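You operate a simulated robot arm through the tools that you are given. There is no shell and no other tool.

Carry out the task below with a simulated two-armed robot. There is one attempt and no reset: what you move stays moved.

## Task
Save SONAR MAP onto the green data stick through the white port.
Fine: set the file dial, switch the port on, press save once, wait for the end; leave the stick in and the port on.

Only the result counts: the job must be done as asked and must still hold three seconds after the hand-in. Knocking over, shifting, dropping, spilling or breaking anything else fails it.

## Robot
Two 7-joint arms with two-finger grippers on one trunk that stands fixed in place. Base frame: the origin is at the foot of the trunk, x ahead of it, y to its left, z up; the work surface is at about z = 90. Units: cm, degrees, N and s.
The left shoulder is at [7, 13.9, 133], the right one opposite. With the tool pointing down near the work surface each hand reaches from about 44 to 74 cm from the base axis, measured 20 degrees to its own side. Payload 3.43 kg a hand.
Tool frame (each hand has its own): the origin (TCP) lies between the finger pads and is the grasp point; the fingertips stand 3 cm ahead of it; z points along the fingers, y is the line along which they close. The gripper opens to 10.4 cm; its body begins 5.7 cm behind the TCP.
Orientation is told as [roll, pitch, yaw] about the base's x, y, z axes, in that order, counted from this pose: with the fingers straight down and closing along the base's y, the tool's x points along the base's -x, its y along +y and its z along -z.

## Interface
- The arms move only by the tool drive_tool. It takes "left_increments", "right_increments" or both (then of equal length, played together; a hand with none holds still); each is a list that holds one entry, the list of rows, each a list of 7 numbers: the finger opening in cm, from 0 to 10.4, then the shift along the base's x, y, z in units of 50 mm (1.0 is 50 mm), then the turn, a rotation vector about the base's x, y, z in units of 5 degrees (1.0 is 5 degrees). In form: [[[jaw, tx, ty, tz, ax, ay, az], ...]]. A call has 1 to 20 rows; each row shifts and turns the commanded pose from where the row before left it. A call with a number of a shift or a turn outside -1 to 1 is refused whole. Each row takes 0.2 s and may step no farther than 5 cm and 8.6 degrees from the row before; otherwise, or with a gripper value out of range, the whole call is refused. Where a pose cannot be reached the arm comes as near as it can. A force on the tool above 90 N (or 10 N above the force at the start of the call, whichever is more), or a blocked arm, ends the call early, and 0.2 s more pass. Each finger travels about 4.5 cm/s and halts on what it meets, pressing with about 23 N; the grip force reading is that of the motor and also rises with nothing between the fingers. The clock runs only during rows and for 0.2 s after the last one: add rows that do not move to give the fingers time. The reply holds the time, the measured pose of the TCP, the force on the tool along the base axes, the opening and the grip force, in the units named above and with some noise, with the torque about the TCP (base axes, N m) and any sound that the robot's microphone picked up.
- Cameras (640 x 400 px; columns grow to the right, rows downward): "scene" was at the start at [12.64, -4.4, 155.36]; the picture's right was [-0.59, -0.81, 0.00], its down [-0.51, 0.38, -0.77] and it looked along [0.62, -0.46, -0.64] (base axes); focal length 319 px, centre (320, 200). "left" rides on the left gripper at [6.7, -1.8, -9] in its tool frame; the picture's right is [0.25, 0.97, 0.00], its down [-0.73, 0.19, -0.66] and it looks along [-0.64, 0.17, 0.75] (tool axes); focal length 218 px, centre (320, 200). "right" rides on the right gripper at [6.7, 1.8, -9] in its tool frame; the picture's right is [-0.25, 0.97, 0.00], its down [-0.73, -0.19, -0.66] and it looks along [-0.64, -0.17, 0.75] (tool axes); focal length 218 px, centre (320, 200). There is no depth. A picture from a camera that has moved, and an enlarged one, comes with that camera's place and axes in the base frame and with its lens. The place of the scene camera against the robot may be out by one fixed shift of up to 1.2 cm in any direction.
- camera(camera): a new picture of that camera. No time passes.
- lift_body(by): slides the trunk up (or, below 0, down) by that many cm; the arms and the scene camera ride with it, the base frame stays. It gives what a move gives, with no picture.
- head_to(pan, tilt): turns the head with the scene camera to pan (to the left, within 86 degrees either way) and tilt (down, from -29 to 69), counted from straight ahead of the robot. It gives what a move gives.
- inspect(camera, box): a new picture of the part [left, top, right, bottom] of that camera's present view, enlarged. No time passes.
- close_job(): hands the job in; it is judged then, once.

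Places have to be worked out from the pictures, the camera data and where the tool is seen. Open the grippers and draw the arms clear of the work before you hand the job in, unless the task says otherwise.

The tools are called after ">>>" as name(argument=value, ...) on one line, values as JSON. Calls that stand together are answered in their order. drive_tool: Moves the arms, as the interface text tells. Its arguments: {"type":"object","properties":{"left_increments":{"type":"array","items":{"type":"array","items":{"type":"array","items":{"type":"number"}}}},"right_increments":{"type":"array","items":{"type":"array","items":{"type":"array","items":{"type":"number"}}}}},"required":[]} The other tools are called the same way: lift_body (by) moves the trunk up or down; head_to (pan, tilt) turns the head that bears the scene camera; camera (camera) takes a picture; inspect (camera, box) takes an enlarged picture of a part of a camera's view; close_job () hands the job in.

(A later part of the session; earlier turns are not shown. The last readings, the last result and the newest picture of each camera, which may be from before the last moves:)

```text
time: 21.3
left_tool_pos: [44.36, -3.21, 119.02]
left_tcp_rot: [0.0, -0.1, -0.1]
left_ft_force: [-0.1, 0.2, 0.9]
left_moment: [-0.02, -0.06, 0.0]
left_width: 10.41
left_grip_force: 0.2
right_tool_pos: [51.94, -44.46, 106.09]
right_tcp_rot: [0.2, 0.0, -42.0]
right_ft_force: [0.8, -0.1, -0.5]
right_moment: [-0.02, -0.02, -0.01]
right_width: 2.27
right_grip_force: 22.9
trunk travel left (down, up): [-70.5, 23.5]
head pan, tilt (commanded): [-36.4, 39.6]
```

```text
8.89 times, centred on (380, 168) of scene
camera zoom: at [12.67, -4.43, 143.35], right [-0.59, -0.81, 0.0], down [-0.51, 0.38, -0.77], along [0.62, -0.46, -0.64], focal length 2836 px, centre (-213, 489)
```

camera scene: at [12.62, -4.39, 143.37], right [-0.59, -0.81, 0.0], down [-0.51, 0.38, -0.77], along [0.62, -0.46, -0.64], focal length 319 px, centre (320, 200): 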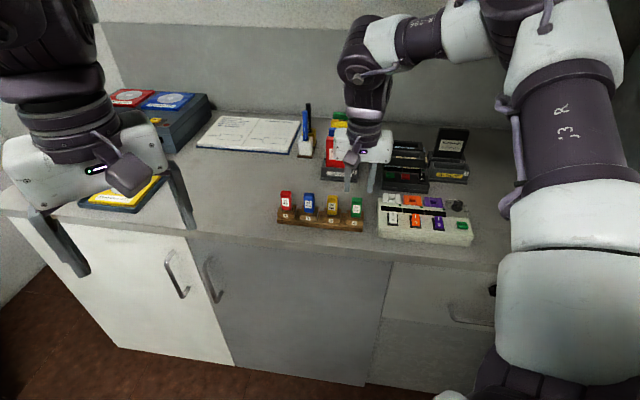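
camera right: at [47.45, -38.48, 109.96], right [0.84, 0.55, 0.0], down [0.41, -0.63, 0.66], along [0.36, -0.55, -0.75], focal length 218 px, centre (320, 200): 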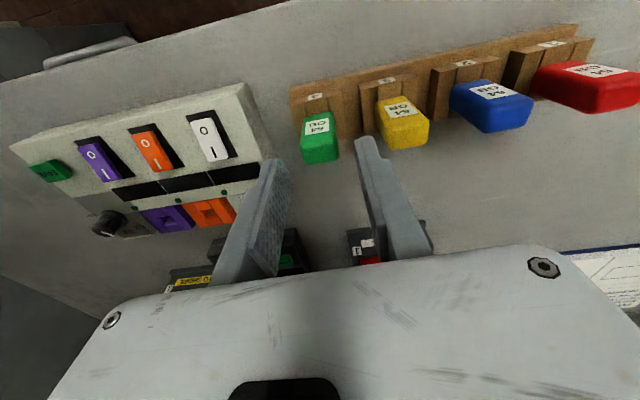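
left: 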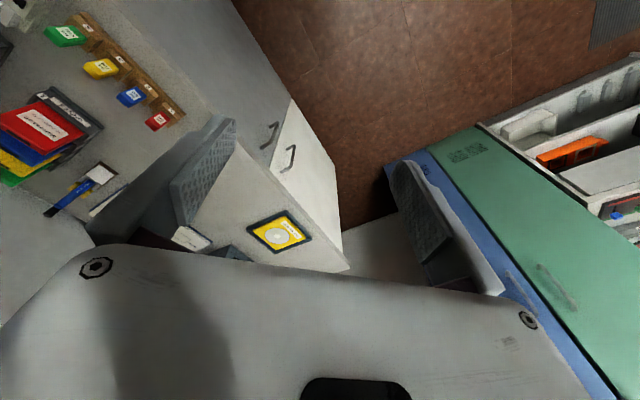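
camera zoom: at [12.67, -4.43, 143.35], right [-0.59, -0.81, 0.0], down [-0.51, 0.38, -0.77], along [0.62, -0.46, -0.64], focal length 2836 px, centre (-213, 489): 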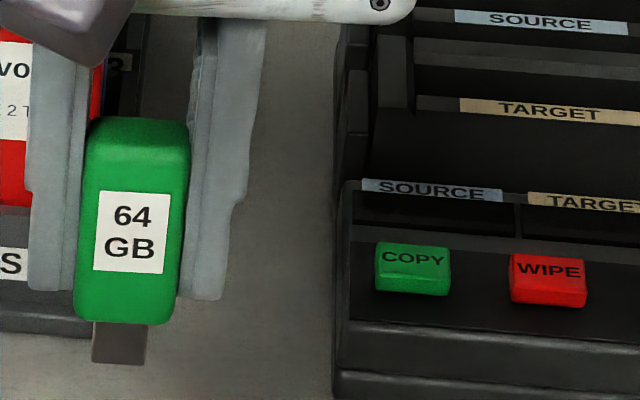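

LED line gives the hub's long axis heading about 45.3°, so the hand needs about -2.7° more yaw. I carry the stick (plug tip at z≈101) over to the white port at about (50.3, -55.4).

>>> drive_tool(right_increments=[[[1.5, -0.064, -0.4376, 0, 0, 0, -0.108], [1.5, -0.064, -0.4376, 0, 0, 0, -0.108], [1.5, -0.064, -0.4376, 0, 0, 0, -0.108], [1.5, -0.064, -0.4376, 0, 0, 0, -0.108], [1.5, -0.064, -0.4376, 0, 0, 0, -0.108], [1.5, 0, 0, 0, 0, 0, 0]]])

>>> inspect(camera="right", box=[240, 80, 400, 200])

>>> inspect(camera="scene", box=[370, 130, 450, 230])

>>> camera(camera="scene")

```text
time: 22.7
left_tool_pos: [44.35, -3.24, 118.92]
left_tcp_rot: [0.0, 0.1, -0.1]
left_ft_force: [0.9, 0.5, -1.1]
left_moment: [0.01, 0.03, 0.02]
left_width: 10.4
left_grip_force: 0.1
right_tool_pos: [50.19, -55.43, 106.11]
right_tcp_rot: [0.0, 0.0, -44.8]
right_ft_force: [0.5, 0.0, -0.9]
right_moment: [-0.02, -0.04, 0.0]
right_width: 2.32
right_grip_force: 22.7
trunk travel left (down, up): [-70.5, 23.5]
head pan, tilt (commanded): [-36.4, 39.6]
```

```text
3.33 times, centred on (320, 140) of right
camera zoom: at [46.57, -49.35, 114.95], right [0.86, 0.51, 0.0], down [0.38, -0.65, 0.66], along [0.33, -0.57, -0.75], focal length 728 px, centre (320, 400)
```

zoom: 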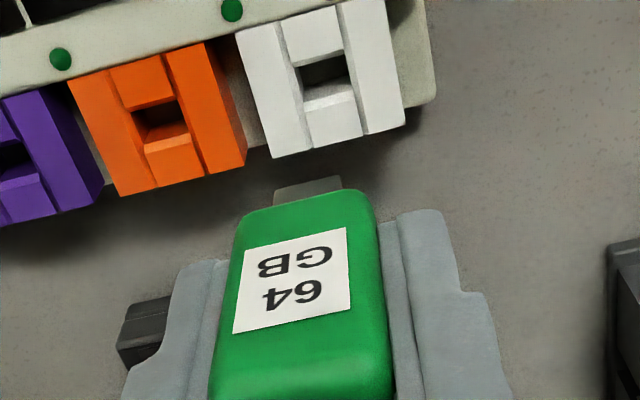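

```text
4.00 times, centred on (410, 180) of scene
camera zoom: at [12.65, -4.36, 143.36], right [-0.59, -0.81, 0.0], down [-0.51, 0.38, -0.77], along [0.62, -0.46, -0.64], focal length 1276 px, centre (-40, 280)
```

zoom: 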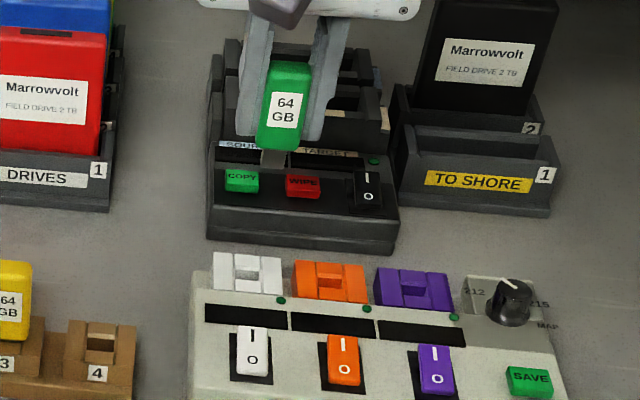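

```text
taken
camera scene: at [12.65, -4.36, 143.36], right [-0.59, -0.81, 0.0], down [-0.51, 0.38, -0.77], along [0.62, -0.46, -0.64], focal length 319 px, centre (320, 200)
```

scene: 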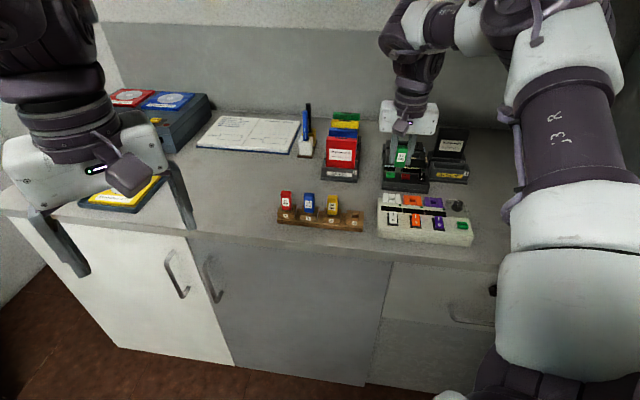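

Comparing both cameras, the plug needs about 0.2 cm more toward the rack side to be over the hole. I apply that and lower until the plug tip is about 1.3 cm above the port.

>>> drive_tool(right_increments=[[[1.5, 0.028, 0.028, 0, 0, 0, 0], [1.5, 0, 0, -0.22, 0, 0, 0], [1.5, 0, 0, -0.22, 0, 0, 0], [1.5, 0, 0, -0.22, 0, 0, 0], [1.5, 0, 0, -0.22, 0, 0, 0], [1.5, 0, 0, -0.22, 0, 0, 0], [1.5, 0, 0, 0, 0, 0, 0]]])

>>> inspect(camera="right", box=[260, 90, 380, 180])

>>> inspect(camera="scene", box=[375, 160, 415, 210])

```text
time: 24.3
left_tool_pos: [44.41, -3.07, 118.99]
left_tcp_rot: [0.0, -0.1, 0.0]
left_ft_force: [0.4, 0.8, 0.1]
left_moment: [-0.03, -0.01, 0.0]
left_width: 10.43
left_grip_force: 0.0
right_tool_pos: [50.39, -55.24, 100.67]
right_tcp_rot: [0.1, 0.0, -44.7]
right_ft_force: [-0.2, -0.1, 0.1]
right_moment: [-0.01, 0.01, 0.0]
right_width: 2.26
right_grip_force: 23.1
trunk travel left (down, up): [-70.5, 23.5]
head pan, tilt (commanded): [-36.4, 39.6]
```

```text
4.44 times, centred on (320, 135) of right
camera zoom: at [46.73, -49.22, 109.47], right [0.86, 0.51, 0.0], down [0.38, -0.65, 0.66], along [0.34, -0.56, -0.75], focal length 970 px, centre (320, 489)
```

zoom: 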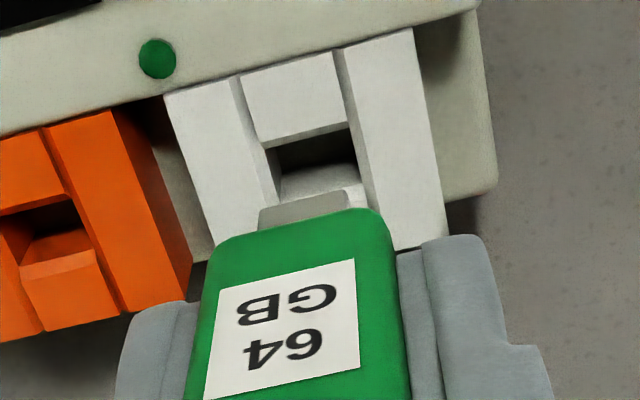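

```text
8.00 times, centred on (395, 185) of scene
camera zoom: at [12.64, -4.39, 143.36], right [-0.59, -0.81, 0.0], down [-0.51, 0.38, -0.77], along [0.62, -0.46, -0.64], focal length 2552 px, centre (-280, 320)
```

zoom: 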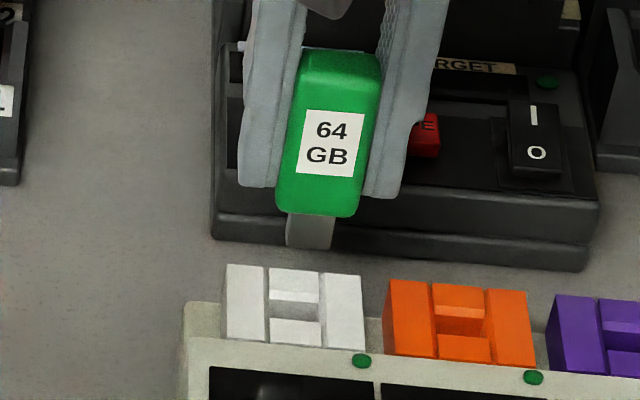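

The plug is nearly over the hole. I zoom in harder on both views to measure the remaining offset.

>>> inspect(camera="right", box=[295, 95, 350, 140])

>>> inspect(camera="scene", box=[380, 180, 404, 206])

```text
8.89 times, centred on (322, 118) of right
camera zoom: at [46.73, -49.22, 109.47], right [0.86, 0.51, 0.0], down [0.38, -0.65, 0.66], along [0.34, -0.56, -0.75], focal length 1940 px, centre (298, 933)
```

zoom: 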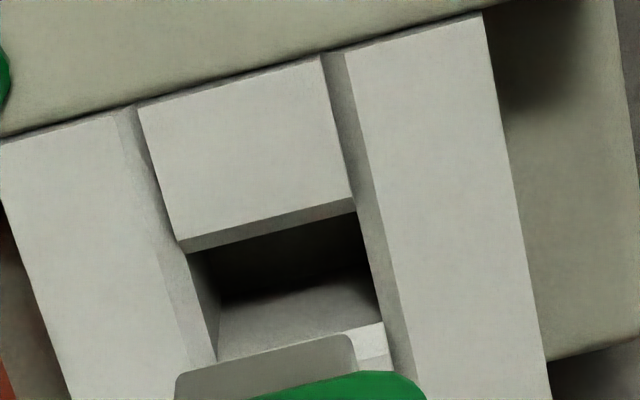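

```text
15.38 times, centred on (392, 193) of scene
camera zoom: at [12.64, -4.39, 143.36], right [-0.59, -0.81, 0.0], down [-0.51, 0.38, -0.77], along [0.62, -0.46, -0.64], focal length 4908 px, centre (-788, 308)
```

zoom: 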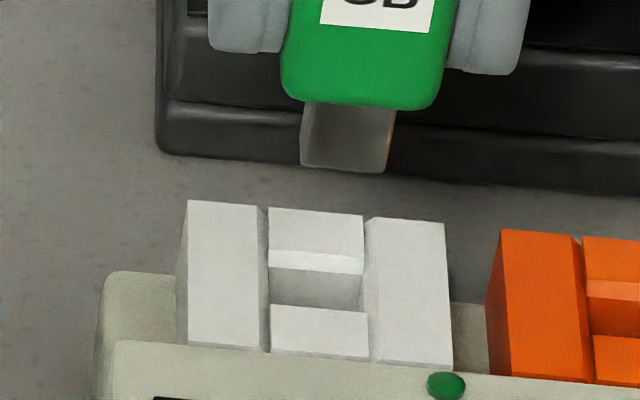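

Hole opening measures about 1.5 × 1.0 cm and the plug lines up across; the depth direction is still uncertain. I lower another 1.3 cm so height ambiguity shrinks, then look again.

>>> drive_tool(right_increments=[[[1.5, 0.005, 0.005, -0.06, 0, 0, 0], [1.5, 0, 0, -0.1, 0, 0, 0], [1.5, 0, 0, -0.1, 0, 0, 0], [1.5, 0, 0, 0, 0, 0, 0]]])

>>> inspect(camera="right", box=[295, 95, 350, 140])

>>> inspect(camera="scene", box=[380, 180, 404, 206])

```text
time: 25.3
left_tool_pos: [44.47, -3.17, 118.98]
left_tcp_rot: [-0.1, 0.0, 0.0]
left_ft_force: [-0.6, 0.1, 0.4]
left_moment: [0.03, 0.0, 0.02]
left_width: 10.39
left_grip_force: 0.1
right_tool_pos: [50.27, -55.21, 99.37]
right_tcp_rot: [0.1, 0.0, -44.7]
right_ft_force: [-0.2, 0.1, -0.5]
right_moment: [-0.01, -0.02, 0.0]
right_width: 2.26
right_grip_force: 22.6
trunk travel left (down, up): [-70.5, 23.5]
head pan, tilt (commanded): [-36.4, 39.6]
```

```text
8.89 times, centred on (322, 118) of right
camera zoom: at [46.77, -49.25, 108.14], right [0.86, 0.51, 0.0], down [0.38, -0.65, 0.66], along [0.34, -0.56, -0.75], focal length 1940 px, centre (298, 933)
```

zoom: 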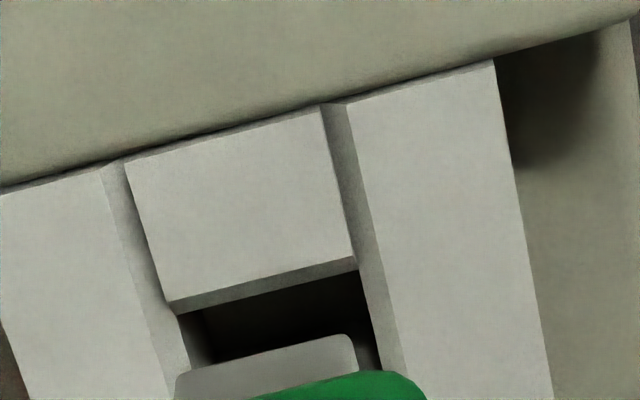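

```text
15.38 times, centred on (392, 193) of scene
camera zoom: at [12.64, -4.4, 143.36], right [-0.59, -0.81, 0.0], down [-0.51, 0.38, -0.77], along [0.62, -0.46, -0.64], focal length 4908 px, centre (-788, 308)
```

zoom: 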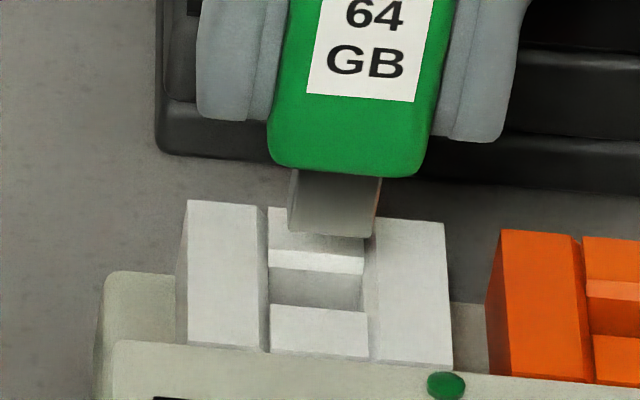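

Solving both views: the plug tip is about 1.7 cm above the hole's lower edge and about 0.35 cm too near the robot. I shift 0.33 cm away from the robot and lower 1.1 cm more.

>>> drive_tool(right_increments=[[[1.5, 0.047, -0.0465, 0, 0, 0, 0], [1.5, 0, 0, -0.11, 0, 0, 0], [1.5, 0, 0, -0.11, 0, 0, 0], [1.5, 0, 0, 0, 0, 0, 0]]])

>>> inspect(camera="right", box=[295, 95, 350, 140])

>>> inspect(camera="scene", box=[380, 180, 404, 206])

```text
time: 26.3
left_tool_pos: [44.31, -3.18, 118.97]
left_tcp_rot: [-0.1, 0.0, 0.0]
left_ft_force: [-0.6, -0.3, -0.2]
left_moment: [0.01, 0.02, 0.02]
left_width: 10.39
left_grip_force: 0.0
right_tool_pos: [50.69, -55.61, 98.26]
right_tcp_rot: [0.1, 0.0, -44.7]
right_ft_force: [0.2, -0.7, -0.3]
right_moment: [-0.01, 0.0, -0.01]
right_width: 2.26
right_grip_force: 22.9
trunk travel left (down, up): [-70.5, 23.5]
head pan, tilt (commanded): [-36.4, 39.6]
```

```text
8.89 times, centred on (322, 118) of right
camera zoom: at [46.99, -49.48, 107.05], right [0.86, 0.51, 0.0], down [0.38, -0.65, 0.66], along [0.34, -0.56, -0.75], focal length 1940 px, centre (298, 933)
```

zoom: 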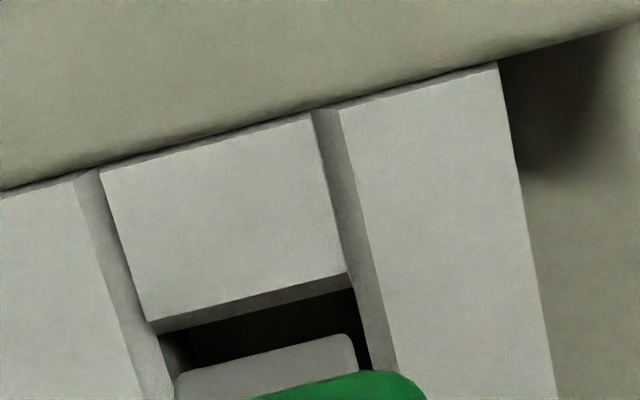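

```text
15.38 times, centred on (392, 193) of scene
camera zoom: at [12.65, -4.39, 143.36], right [-0.59, -0.81, 0.0], down [-0.51, 0.38, -0.77], along [0.62, -0.46, -0.64], focal length 4908 px, centre (-788, 308)
```

zoom: 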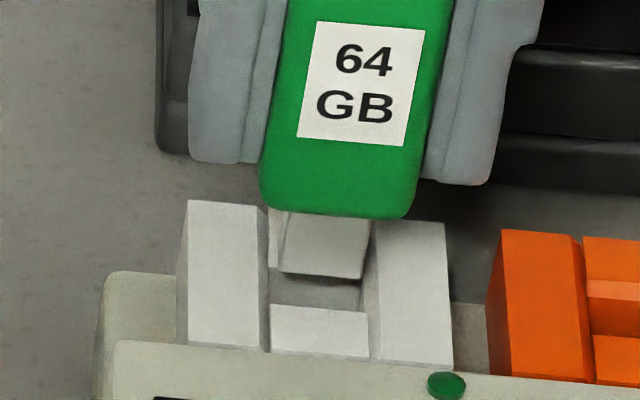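

Both views now agree: the plug is centred over the hole within about 0.05 cm and the tip is ~0.6 cm above it. I lower slowly with small steps, watching force.

>>> drive_tool(right_increments=[[[1.5, 0, 0, -0.03, 0, 0, 0], [1.5, 0, 0, -0.03, 0, 0, 0], [1.5, 0, 0, -0.03, 0, 0, 0], [1.5, 0, 0, -0.03, 0, 0, 0], [1.5, 0, 0, -0.03, 0, 0, 0], [1.5, 0, 0, -0.03, 0, 0, 0]]])

>>> inspect(camera="right", box=[295, 95, 350, 140])

>>> inspect(camera="scene", box=[380, 180, 404, 206])

```text
time: 27.7
left_tool_pos: [44.43, -3.2, 118.94]
left_tcp_rot: [0.0, 0.0, 0.0]
left_ft_force: [0.8, 0.0, 0.1]
left_moment: [0.0, 0.01, 0.0]
left_width: 10.42
left_grip_force: 0.0
right_tool_pos: [50.78, -55.49, 97.32]
right_tcp_rot: [0.1, 0.0, -44.7]
right_ft_force: [0.0, 0.4, -0.4]
right_moment: [0.01, -0.02, 0.01]
right_width: 2.26
right_grip_force: 22.9
trunk travel left (down, up): [-70.5, 23.5]
head pan, tilt (commanded): [-36.4, 39.6]
```

```text
8.89 times, centred on (322, 118) of right
camera zoom: at [46.99, -49.47, 106.14], right [0.86, 0.51, 0.0], down [0.38, -0.65, 0.66], along [0.34, -0.56, -0.75], focal length 1940 px, centre (298, 933)
```

zoom: 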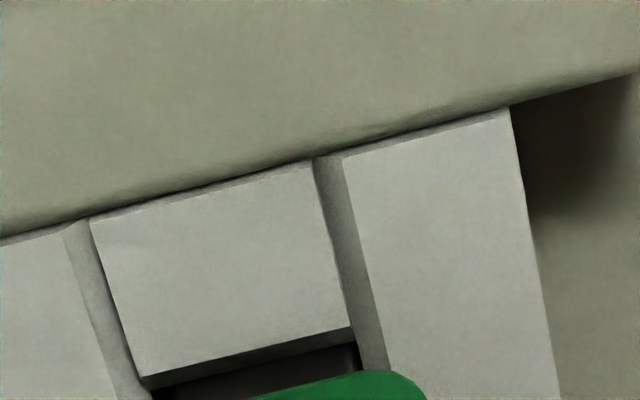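

```text
15.38 times, centred on (392, 193) of scene
camera zoom: at [12.65, -4.41, 143.36], right [-0.59, -0.81, 0.0], down [-0.51, 0.38, -0.77], along [0.62, -0.46, -0.64], focal length 4908 px, centre (-788, 308)
```

zoom: 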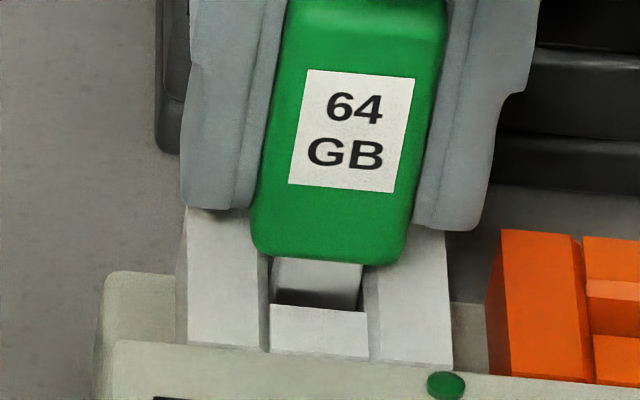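

The plug is entering the hole with no contact force. I continue lowering in small steps.

>>> drive_tool(right_increments=[[[1.5, 0, 0, -0.02, 0, 0, 0], [1.5, 0, 0, -0.02, 0, 0, 0], [1.5, 0, 0, -0.02, 0, 0, 0], [1.5, 0, 0, -0.02, 0, 0, 0], [1.5, 0, 0, -0.02, 0, 0, 0], [1.5, 0, 0, -0.02, 0, 0, 0]]])

>>> inspect(camera="right", box=[280, 85, 360, 150])

>>> inspect(camera="scene", box=[380, 180, 404, 206])

```text
time: 29.1
left_tool_pos: [44.31, -3.25, 118.94]
left_tcp_rot: [0.0, 0.1, 0.0]
left_ft_force: [-0.3, 0.9, 0.1]
left_moment: [0.01, -0.01, -0.05]
left_width: 10.38
left_grip_force: 0.0
right_tool_pos: [50.66, -55.46, 96.71]
right_tcp_rot: [0.0, 0.0, -44.7]
right_ft_force: [-0.1, 0.3, -0.8]
right_moment: [0.01, 0.0, -0.01]
right_width: 2.3
right_grip_force: 22.3
trunk travel left (down, up): [-70.5, 23.5]
head pan, tilt (commanded): [-36.4, 39.6]
```

```text
6.15 times, centred on (320, 118) of right
camera zoom: at [46.99, -49.45, 105.57], right [0.86, 0.51, 0.0], down [0.38, -0.65, 0.66], along [0.34, -0.56, -0.75], focal length 1343 px, centre (320, 708)
```

zoom: 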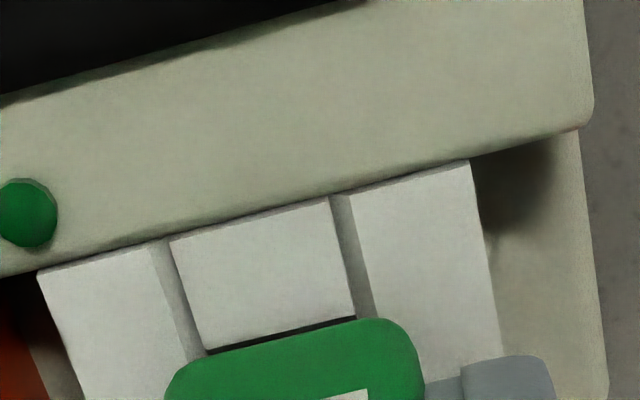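

```text
15.38 times, centred on (392, 193) of scene
camera zoom: at [12.65, -4.41, 143.36], right [-0.59, -0.81, 0.0], down [-0.51, 0.38, -0.77], along [0.62, -0.46, -0.64], focal length 4908 px, centre (-788, 308)
```

zoom: 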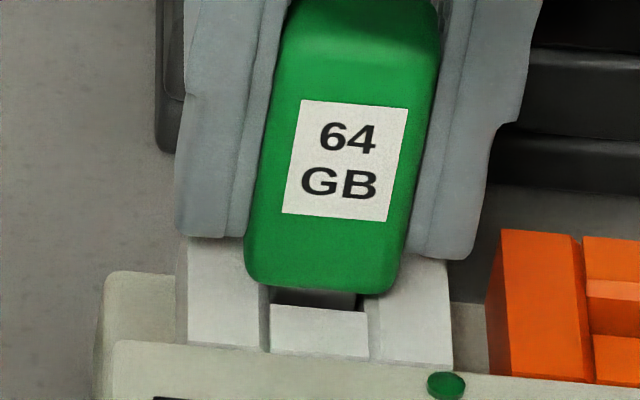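

Still no contact force. I continue down gently until it seats.

>>> drive_tool(right_increments=[[[1.5, 0, 0, -0.02, 0, 0, 0], [1.5, 0, 0, -0.02, 0, 0, 0], [1.5, 0, 0, -0.02, 0, 0, 0], [1.5, 0, 0, -0.02, 0, 0, 0]]])

>>> inspect(camera="scene", box=[380, 180, 404, 206])

```text
time: 30.1
left_tool_pos: [44.31, -3.15, 118.96]
left_tcp_rot: [0.0, 0.0, 0.0]
left_ft_force: [-0.6, 0.3, -0.7]
left_moment: [0.02, -0.03, -0.02]
left_width: 10.39
left_grip_force: 0.0
right_tool_pos: [50.68, -55.46, 96.37]
right_tcp_rot: [0.1, -0.1, -44.7]
right_ft_force: [0.1, -1.2, 2.8]
right_moment: [0.04, 0.03, -0.01]
right_width: 2.27
right_grip_force: 23.1
trunk travel left (down, up): [-70.5, 23.5]
head pan, tilt (commanded): [-36.4, 39.6]
```

```text
15.38 times, centred on (392, 193) of scene
camera zoom: at [12.6, -4.38, 143.37], right [-0.59, -0.81, 0.0], down [-0.51, 0.38, -0.77], along [0.62, -0.46, -0.64], focal length 4908 px, centre (-788, 308)
```

zoom: 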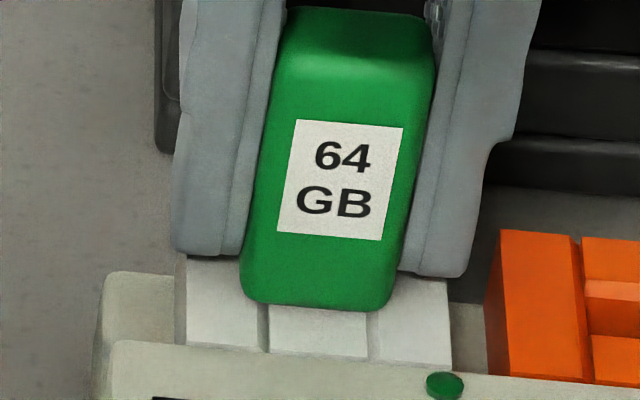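

Contact is starting (2.8 N up) with the body at the port's top. I press a little further to seat it fully.

>>> drive_tool(right_increments=[[[1.5, 0, 0, -0.03, 0, 0, 0], [1.5, 0, 0, -0.03, 0, 0, 0], [1.5, 0, 0, -0.03, 0, 0, 0], [1.5, 0, 0, 0, 0, 0, 0]]])

>>> inspect(camera="scene", box=[380, 180, 404, 206])

>>> inspect(camera="right", box=[280, 85, 360, 150])

```text
time: 31.1
left_tool_pos: [44.3, -3.09, 119.16]
left_tcp_rot: [-0.1, -0.1, 0.1]
left_ft_force: [-0.5, 0.8, -0.9]
left_moment: [0.02, -0.04, 0.01]
left_width: 10.4
left_grip_force: 0.1
right_tool_pos: [50.62, -55.29, 96.08]
right_tcp_rot: [0.1, -0.3, -44.7]
right_ft_force: [5.3, -10.7, 28.3]
right_moment: [-0.08, 0.12, 0.01]
right_width: 2.28
right_grip_force: 23.4
trunk travel left (down, up): [-70.5, 23.5]
head pan, tilt (commanded): [-36.4, 39.6]
```

```text
15.38 times, centred on (392, 193) of scene
camera zoom: at [12.41, -4.23, 143.4], right [-0.59, -0.81, 0.0], down [-0.51, 0.38, -0.77], along [0.62, -0.46, -0.64], focal length 4908 px, centre (-788, 308)
```

zoom: 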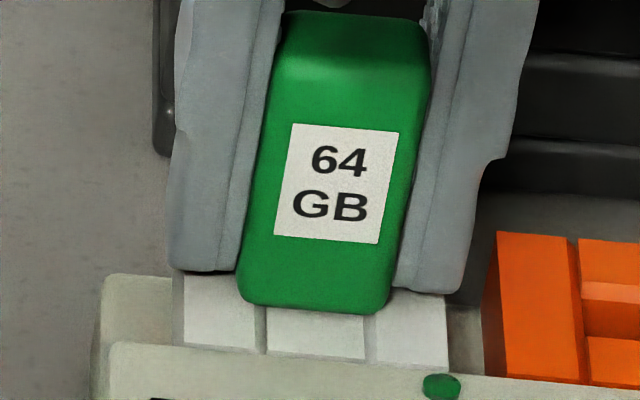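

```text
6.15 times, centred on (320, 118) of right
camera zoom: at [46.88, -49.34, 104.97], right [0.86, 0.51, 0.0], down [0.38, -0.65, 0.66], along [0.34, -0.57, -0.75], focal length 1343 px, centre (320, 708)
```

zoom: 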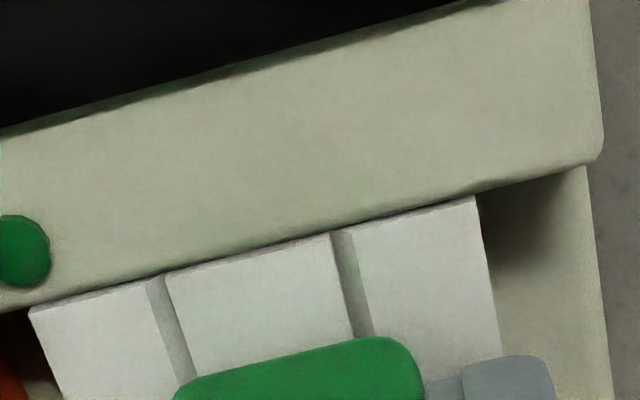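

The stick is seated (28 N pushing back). I ease off the downward load slightly, then open the fingers.

>>> drive_tool(right_increments=[[[1.5, 0, 0, 0.03, 0, 0, 0], [1.5, 0, 0, 0, 0, 0, 0]]])

```text
time: 31.7
left_tool_pos: [44.21, -2.96, 118.97]
left_tcp_rot: [0.1, 0.0, 0.1]
left_ft_force: [-0.3, 0.2, -0.1]
left_moment: [-0.02, 0.04, -0.01]
left_width: 10.39
left_grip_force: 0.0
right_tool_pos: [50.54, -55.29, 96.24]
right_tcp_rot: [0.1, -0.1, -44.7]
right_ft_force: [8.9, -8.5, 22.7]
right_moment: [-0.13, -0.04, 0.01]
right_width: 2.27
right_grip_force: 22.8
trunk travel left (down, up): [-70.5, 23.5]
head pan, tilt (commanded): [-36.4, 39.6]
```

Load is dropping; I ease a bit more, including the sideways part.

>>> drive_tool(right_increments=[[[1.5, 0.01, -0.01, 0.03, 0, 0, 0], [1.5, 0, 0, 0, 0, 0, 0]]])

```text
time: 32.3
left_tool_pos: [44.25, -3.14, 118.92]
left_tcp_rot: [0.0, -0.1, 0.0]
left_ft_force: [-0.9, -0.4, -0.5]
left_moment: [0.05, -0.01, 0.02]
left_width: 10.39
left_grip_force: 0.0
right_tool_pos: [50.62, -55.39, 96.11]
right_tcp_rot: [-0.1, 0.1, -44.7]
right_ft_force: [4.6, -1.6, 8.5]
right_moment: [0.02, -0.02, 0.0]
right_width: 2.27
right_grip_force: 22.9
trunk travel left (down, up): [-70.5, 23.5]
head pan, tilt (commanded): [-36.4, 39.6]
```

Load is down to about 8 N. I open the fingers a little and check that the stick stays put.

>>> drive_tool(right_increments=[[[2.6, 0, 0, 0, 0, 0, 0], [3.2, 0, 0, 0, 0, 0, 0], [3.8, 0, 0, 0, 0, 0, 0], [3.8, 0, 0, 0, 0, 0, 0]]])

>>> inspect(camera="scene", box=[372, 170, 412, 210])

>>> inspect(camera="right", box=[240, 80, 400, 200])

```text
time: 33.3
left_tool_pos: [44.18, -3.02, 118.99]
left_tcp_rot: [-0.1, -0.1, 0.0]
left_ft_force: [0.1, 0.5, 0.0]
left_moment: [0.0, 0.02, 0.02]
left_width: 10.42
left_grip_force: 0.0
right_tool_pos: [50.54, -55.37, 96.28]
right_tcp_rot: [0.2, -0.1, -44.8]
right_ft_force: [-0.8, 4.2, 8.6]
right_moment: [0.03, 0.21, -0.12]
right_width: 3.47
right_grip_force: 0.0
trunk travel left (down, up): [-70.5, 23.5]
head pan, tilt (commanded): [-36.4, 39.6]
```

```text
10.00 times, centred on (392, 190) of scene
camera zoom: at [12.46, -4.21, 143.38], right [-0.59, -0.81, 0.0], down [-0.51, 0.38, -0.77], along [0.62, -0.46, -0.64], focal length 3190 px, centre (-400, 300)
```

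zoom: 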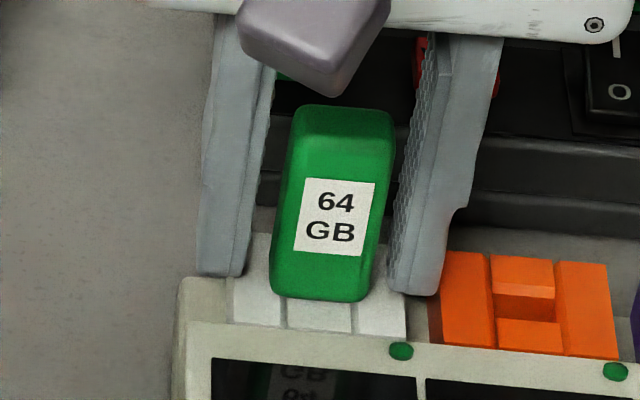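

```text
3.33 times, centred on (320, 140) of right
camera zoom: at [46.89, -49.31, 105.14], right [0.86, 0.51, 0.0], down [0.38, -0.65, 0.66], along [0.34, -0.56, -0.75], focal length 728 px, centre (320, 400)
```

zoom: 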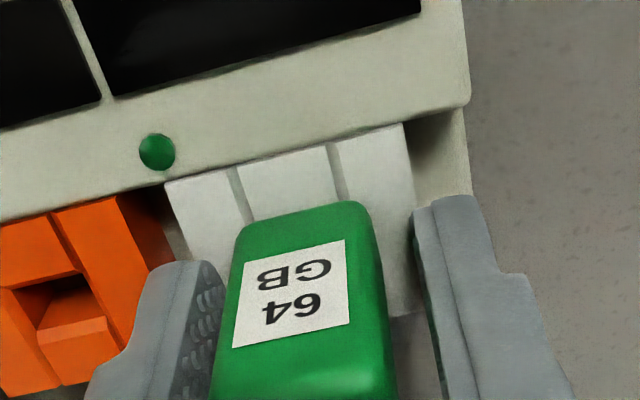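

The stick is released and stands in the port; the fingertips are resting on the port block. I raise the hand straight up.

>>> drive_tool(right_increments=[[[3.4, 0, 0, 0.06, 0, 0, 0], [3.4, 0, 0, 0.1, 0, 0, 0], [3.4, 0, 0, 0.1, 0, 0, 0], [3.4, 0, 0, 0.2, 0, 0, 0], [3.4, 0, 0, 0.3, 0, 0, 0], [3.4, 0, 0, 0.4, 0, 0, 0], [3.4, 0, 0, 0.5, 0, 0, 0], [3.4, 0, 0, 0.5, 0, 0, 0], [3.4, 0, 0, 0, 0, 0, 0]]])

>>> inspect(camera="scene", box=[372, 160, 482, 250])

>>> camera(camera="right")

```text
time: 35.3
left_tool_pos: [44.5, -3.15, 118.97]
left_tcp_rot: [-0.1, -0.1, 0.1]
left_ft_force: [-0.4, -0.4, 0.6]
left_moment: [0.03, -0.01, -0.01]
left_width: 10.39
left_grip_force: 0.2
right_tool_pos: [50.63, -55.51, 106.81]
right_tcp_rot: [0.0, 0.0, -44.6]
right_ft_force: [0.7, 0.5, -0.2]
right_moment: [0.02, 0.02, 0.02]
right_width: 3.4
right_grip_force: 0.1
trunk travel left (down, up): [-70.5, 23.5]
head pan, tilt (commanded): [-36.4, 39.6]
```

```text
4.44 times, centred on (427, 205) of scene
camera zoom: at [12.66, -4.45, 143.35], right [-0.59, -0.81, 0.0], down [-0.51, 0.38, -0.77], along [0.62, -0.46, -0.64], focal length 1418 px, centre (-156, 178)
```

zoom: 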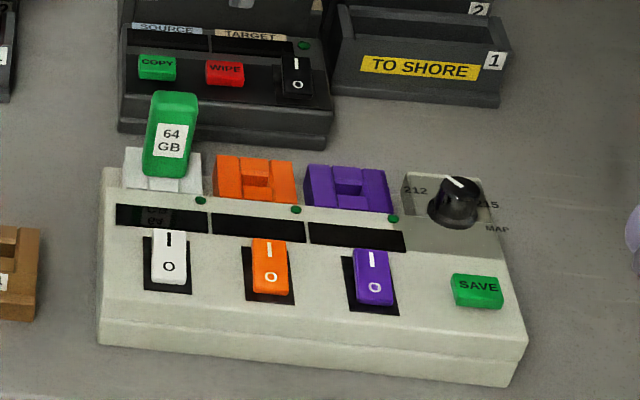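

```text
taken
camera right: at [47.03, -49.56, 115.8], right [0.86, 0.51, 0.0], down [0.38, -0.65, 0.66], along [0.33, -0.56, -0.75], focal length 218 px, centre (320, 200)
```

right: 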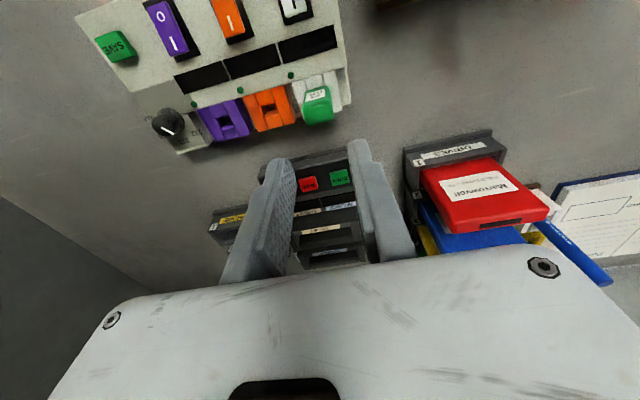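

The stick stands upright in the white port. Next I study the dial closely from this viewpoint.

>>> inspect(camera="right", box=[130, 85, 230, 165])

>>> inspect(camera="scene", box=[440, 185, 480, 220])

```text
5.00 times, centred on (180, 125) of right
camera zoom: at [47.03, -49.56, 115.8], right [0.86, 0.51, 0.0], down [0.38, -0.65, 0.66], along [0.33, -0.56, -0.75], focal length 1091 px, centre (1020, 575)
```

zoom: 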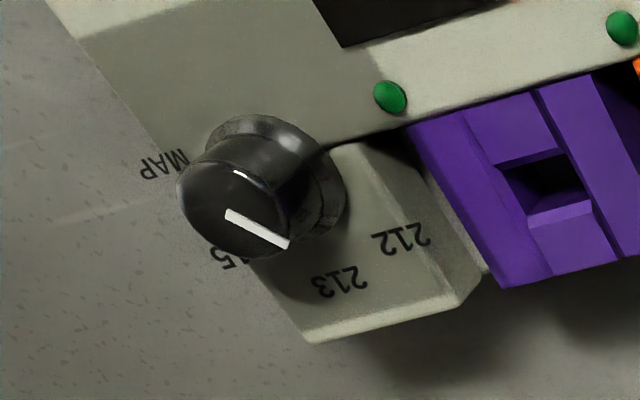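

```text
11.43 times, centred on (460, 202) of scene
camera zoom: at [12.66, -4.45, 143.35], right [-0.59, -0.81, 0.0], down [-0.51, 0.38, -0.77], along [0.62, -0.46, -0.64], focal length 3646 px, centre (-1280, 171)
```

zoom: 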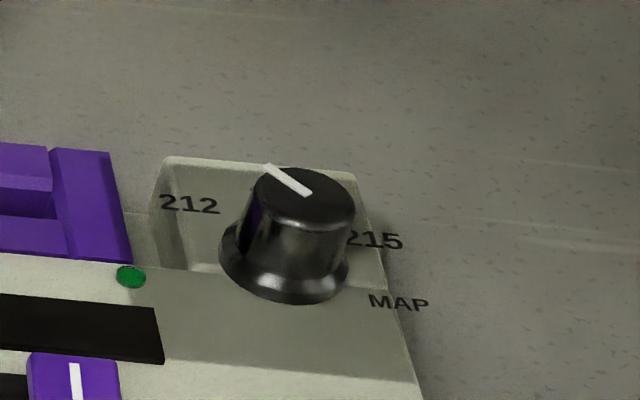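

Careful angle work shows the dial pointer (heading about -7°) is aimed at 212, with 213 at -57°, 215 at -107° and MAP at about -155°, so it needs about -150° (clockwise). I move the open hand above the dial at roughly (38.45, -64.6).

>>> drive_tool(right_increments=[[[4.4, -0.406, -0.303, 0, 0, 0, 0], [4.4, -0.406, -0.303, 0, 0, 0, 0], [4.4, -0.406, -0.303, 0, 0, 0, 0], [4.4, -0.406, -0.303, 0, 0, 0, 0], [4.4, -0.406, -0.303, 0, 0, 0, 0], [4.4, -0.406, -0.303, 0, 0, 0, 0], [4.4, 0, 0, 0, 0, 0, 0]]])

>>> inspect(camera="right", box=[240, 60, 400, 180])

>>> camera(camera="scene")

```text
time: 36.9
left_tool_pos: [44.45, -3.14, 118.89]
left_tcp_rot: [0.1, 0.0, 0.0]
left_ft_force: [0.3, 0.7, 0.2]
left_moment: [0.04, 0.03, 0.0]
left_width: 10.4
left_grip_force: 0.1
right_tool_pos: [38.48, -64.59, 106.97]
right_tcp_rot: [0.0, 0.0, -44.7]
right_ft_force: [0.0, 0.1, 0.4]
right_moment: [0.0, -0.02, 0.01]
right_width: 4.41
right_grip_force: 0.1
trunk travel left (down, up): [-70.5, 23.5]
head pan, tilt (commanded): [-36.4, 39.6]
```

```text
3.33 times, centred on (320, 120) of right
camera zoom: at [34.85, -58.58, 115.79], right [0.86, 0.51, 0.0], down [0.38, -0.65, 0.66], along [0.34, -0.56, -0.75], focal length 728 px, centre (320, 467)
```

zoom: 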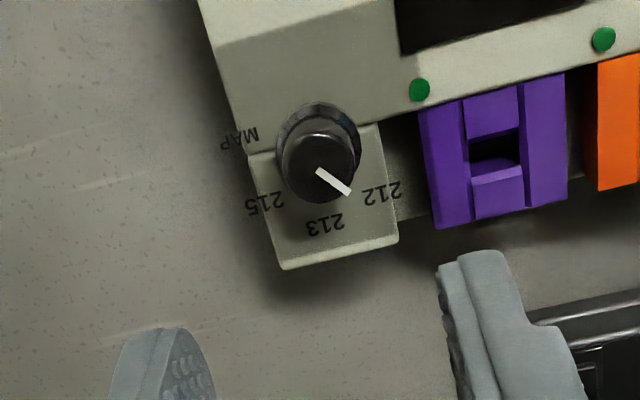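

```text
taken
camera scene: at [12.68, -4.37, 143.36], right [-0.59, -0.81, 0.0], down [-0.51, 0.38, -0.77], along [0.62, -0.46, -0.64], focal length 319 px, centre (320, 200)
```

scene: 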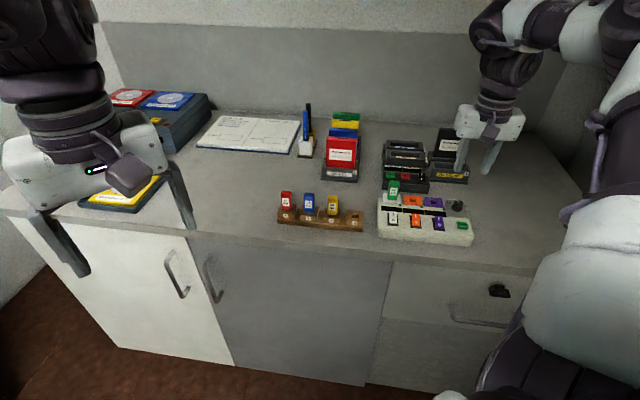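

I'm right above the dial, and the pointer is clearly at 212 with 50° steps to 213, 215 and MAP. I descend to just above the knob and test the wrist's turning range (+37° then back) before gripping.

>>> drive_tool(right_increments=[[[4.4, -0.008, -0.012, -0.3, 0, 0, 0], [4.4, 0, 0, -0.3, 0, 0, 0], [4.4, 0, 0, -0.3, 0, 0, 0], [4.4, 0, 0, -0.3, 0, 0, 0.5], [4.4, 0, 0, -0.16, 0, 0, 1], [4.4, 0, 0, 0, 0, 0, 1], [4.4, 0, 0, 0, 0, 0, 1], [4.4, 0, 0, 0, 0, 0, 1], [4.4, 0, 0, 0, 0, 0, 1], [4.4, 0, 0, 0, 0, 0, 1], [4.4, 0, 0, 0, 0, 0, 1], [4.4, 0, 0, 0, 0, 0, 0]]])

>>> inspect(camera="right", box=[220, 60, 420, 200])

>>> inspect(camera="scene", box=[400, 90, 540, 230])

```text
time: 39.5
left_tool_pos: [44.34, -3.16, 118.98]
left_tcp_rot: [0.0, 0.0, 0.0]
left_ft_force: [-0.3, 0.8, 0.9]
left_moment: [0.04, 0.0, 0.01]
left_width: 10.4
left_grip_force: 0.0
right_tool_pos: [38.55, -64.67, 100.17]
right_tcp_rot: [0.1, 0.0, -7.1]
right_ft_force: [-0.4, -0.4, 0.4]
right_moment: [-0.01, -0.01, 0.0]
right_width: 4.39
right_grip_force: 0.0
trunk travel left (down, up): [-70.5, 23.5]
head pan, tilt (commanded): [-36.4, 39.6]
```

```text
2.86 times, centred on (320, 130) of right
camera zoom: at [31.93, -62.07, 109.0], right [0.37, 0.93, 0.0], down [0.7, -0.28, 0.66], along [0.61, -0.24, -0.75], focal length 624 px, centre (320, 400)
```

zoom: 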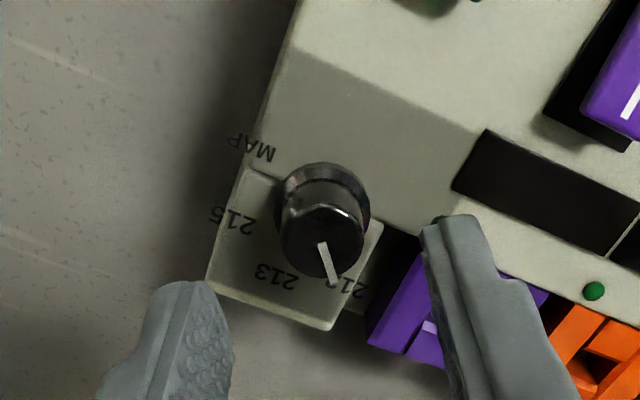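

```text
2.86 times, centred on (470, 160) of scene
camera zoom: at [12.63, -4.41, 143.36], right [-0.59, -0.81, 0.0], down [-0.51, 0.38, -0.77], along [0.62, -0.46, -0.64], focal length 912 px, centre (-109, 314)
```

zoom: 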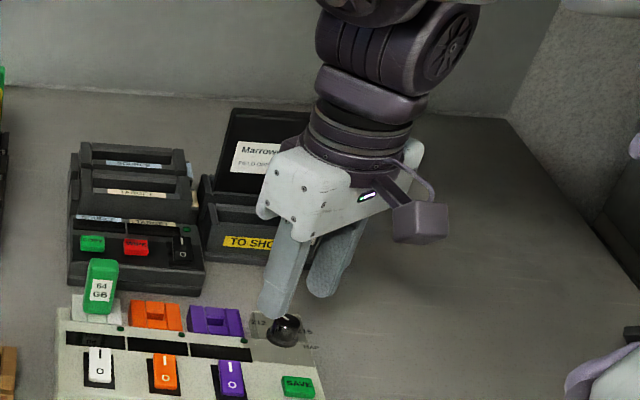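

Yaw -7° is fine here. I test the other end by turning down to about -82° at this height.

>>> drive_tool(right_increments=[[[4.4, 0, 0, 0, 0, 0, -1], [4.4, 0, 0, 0, 0, 0, -1], [4.4, 0, 0, 0, 0, 0, -1], [4.4, 0, 0, 0, 0, 0, -1], [4.4, 0, 0, 0, 0, 0, -1], [4.4, 0, 0, 0, 0, 0, -1], [4.4, 0, 0, 0, 0, 0, -1], [4.4, 0, 0, 0, 0, 0, -1], [4.4, 0, 0, 0, 0, 0, -1], [4.4, 0, 0, 0, 0, 0, -1], [4.4, 0, 0, 0, 0, 0, -1], [4.4, 0, 0, 0, 0, 0, -1], [4.4, 0, 0, 0, 0, 0, -1], [4.4, 0, 0, 0, 0, 0, -1], [4.4, 0, 0, 0, 0, 0, -1], [4.4, 0, 0, 0, 0, 0, 0]]])

>>> inspect(camera="right", box=[220, 60, 420, 200])

>>> inspect(camera="scene", box=[400, 90, 540, 230])

```text
time: 42.9
left_tool_pos: [44.35, -3.25, 118.95]
left_tcp_rot: [0.0, -0.1, 0.1]
left_ft_force: [0.8, 0.3, -0.3]
left_moment: [-0.01, 0.04, -0.01]
left_width: 10.41
left_grip_force: 0.0
right_tool_pos: [38.49, -64.65, 100.25]
right_tcp_rot: [0.0, -0.1, -82.2]
right_ft_force: [-0.6, -0.9, 0.5]
right_moment: [-0.01, 0.02, 0.02]
right_width: 4.4
right_grip_force: 0.2
trunk travel left (down, up): [-70.5, 23.5]
head pan, tilt (commanded): [-36.4, 39.6]
```

```text
2.86 times, centred on (320, 130) of right
camera zoom: at [39.17, -57.74, 108.97], right [0.99, -0.12, 0.0], down [-0.09, -0.75, 0.66], along [-0.08, -0.65, -0.75], focal length 624 px, centre (320, 400)
```

zoom: 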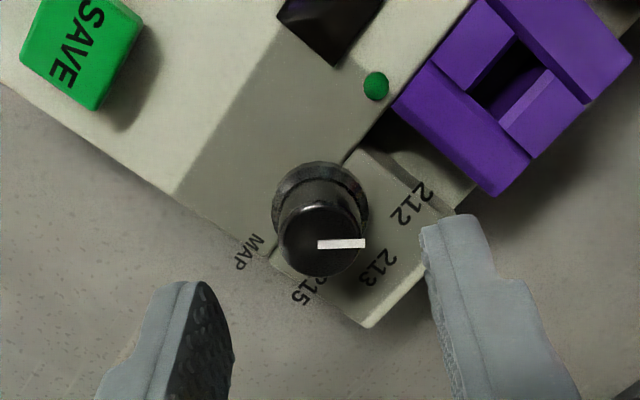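

```text
2.86 times, centred on (470, 160) of scene
camera zoom: at [12.64, -4.41, 143.36], right [-0.59, -0.81, 0.0], down [-0.51, 0.38, -0.77], along [0.62, -0.46, -0.64], focal length 912 px, centre (-109, 314)
```

zoom: 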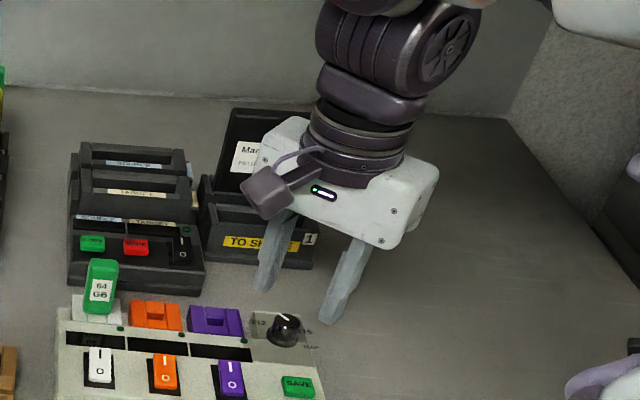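

Both yaw ends are reachable, and the dial centre refines to about (38.37, -64.5). I turn back to -7° with a small centring shift, ready for the first stroke.

>>> drive_tool(right_increments=[[[4.4, 0.008, 0.02, 0, 0, 0, 1], [4.4, 0, 0, 0, 0, 0, 1], [4.4, 0, 0, 0, 0, 0, 1], [4.4, 0, 0, 0, 0, 0, 1], [4.4, 0, 0, 0, 0, 0, 1], [4.4, 0, 0, 0, 0, 0, 1], [4.4, 0, 0, 0, 0, 0, 1], [4.4, 0, 0, 0, 0, 0, 1], [4.4, 0, 0, 0, 0, 0, 1], [4.4, 0, 0, 0, 0, 0, 1], [4.4, 0, 0, 0, 0, 0, 1], [4.4, 0, 0, 0, 0, 0, 1], [4.4, 0, 0, 0, 0, 0, 1], [4.4, 0, 0, 0, 0, 0, 1], [4.4, 0, 0, 0, 0, 0, 1], [4.4, 0, 0, 0, 0, 0, 0]]])

>>> drive_tool(right_increments=[[[4.0, 0, 0, -0.14, 0, 0, 0], [4.0, 0, 0, -0.14, 0, 0, 0], [4.0, 0, 0, -0.14, 0, 0, 0], [4.0, 0, 0, -0.1, 0, 0, 0], [4.0, 0, 0, 0, 0, 0, 0]]])

>>> inspect(camera="right", box=[220, 80, 420, 220])

>>> inspect(camera="scene", box=[420, 150, 500, 230])

```text
time: 46.3
left_tool_pos: [44.34, -3.14, 118.94]
left_tcp_rot: [-0.1, 0.0, 0.0]
left_ft_force: [-0.2, 0.3, 0.8]
left_moment: [0.01, -0.01, -0.01]
left_width: 10.4
left_grip_force: 0.1
right_tool_pos: [38.4, -64.61, 100.06]
right_tcp_rot: [0.2, 0.0, -7.3]
right_ft_force: [0.2, -0.4, -0.1]
right_moment: [0.01, 0.02, 0.01]
right_width: 4.43
right_grip_force: 0.0
trunk travel left (down, up): [-70.5, 23.5]
head pan, tilt (commanded): [-36.4, 39.6]
```

```text
time: 47.5
left_tool_pos: [44.42, -3.17, 118.97]
left_tcp_rot: [0.1, -0.1, -0.1]
left_ft_force: [0.3, -0.4, -0.3]
left_moment: [-0.02, 0.0, 0.01]
left_width: 10.38
left_grip_force: 0.1
right_tool_pos: [38.39, -64.58, 97.52]
right_tcp_rot: [0.1, 0.0, -7.1]
right_ft_force: [-0.2, -1.0, -0.3]
right_moment: [-0.01, 0.01, 0.02]
right_width: 4.01
right_grip_force: 0.1
trunk travel left (down, up): [-70.5, 23.5]
head pan, tilt (commanded): [-36.4, 39.6]
```

```text
2.86 times, centred on (320, 150) of right
camera zoom: at [31.97, -61.97, 106.43], right [0.37, 0.93, 0.0], down [0.7, -0.28, 0.66], along [0.61, -0.24, -0.75], focal length 624 px, centre (320, 343)
```

zoom: 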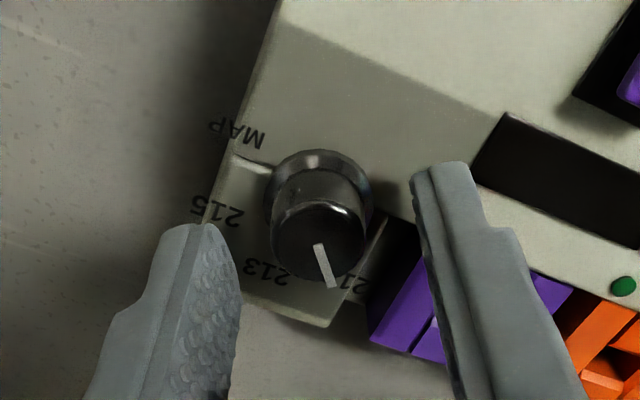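

```text
5.00 times, centred on (460, 190) of scene
camera zoom: at [12.63, -4.4, 143.36], right [-0.59, -0.81, 0.0], down [-0.51, 0.38, -0.77], along [0.62, -0.46, -0.64], focal length 1595 px, centre (-380, 250)
```

zoom: 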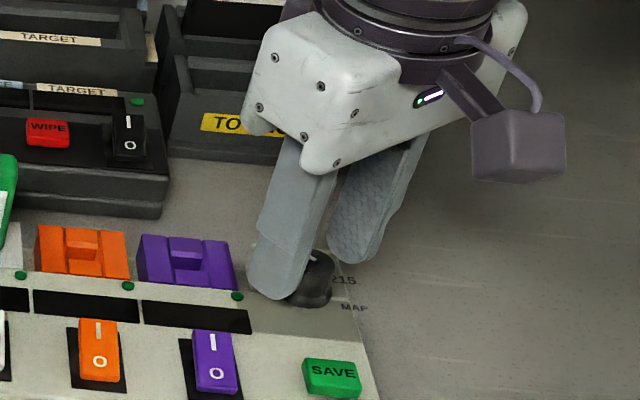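

The fingertips straddle the knob well centred. I close on it.

>>> drive_tool(right_increments=[[[3.2, 0, 0, 0, 0, 0, 0], [2.6, 0, 0, 0, 0, 0, 0], [2.0, 0, 0, 0, 0, 0, 0], [1.4, 0, 0, 0, 0, 0, 0], [1.4, 0, 0, 0, 0, 0, 0]]])

>>> inspect(camera="right", box=[220, 80, 420, 220])

```text
time: 48.7
left_tool_pos: [44.33, -3.31, 119.04]
left_tcp_rot: [0.0, 0.1, 0.0]
left_ft_force: [0.0, -0.4, -0.3]
left_moment: [0.03, -0.01, 0.01]
left_width: 10.39
left_grip_force: 0.1
right_tool_pos: [38.59, -64.68, 97.61]
right_tcp_rot: [0.1, 0.0, -7.2]
right_ft_force: [-0.3, -1.0, -1.3]
right_moment: [-0.02, -0.11, -0.01]
right_width: 2.0
right_grip_force: 45.0
trunk travel left (down, up): [-70.5, 23.5]
head pan, tilt (commanded): [-36.4, 39.6]
```

```text
2.86 times, centred on (320, 150) of right
camera zoom: at [31.96, -62.0, 106.42], right [0.37, 0.93, 0.0], down [0.7, -0.28, 0.66], along [0.61, -0.24, -0.75], focal length 624 px, centre (320, 343)
```

zoom: 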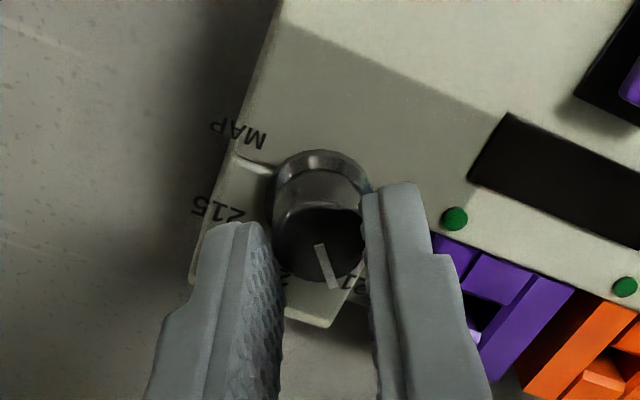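

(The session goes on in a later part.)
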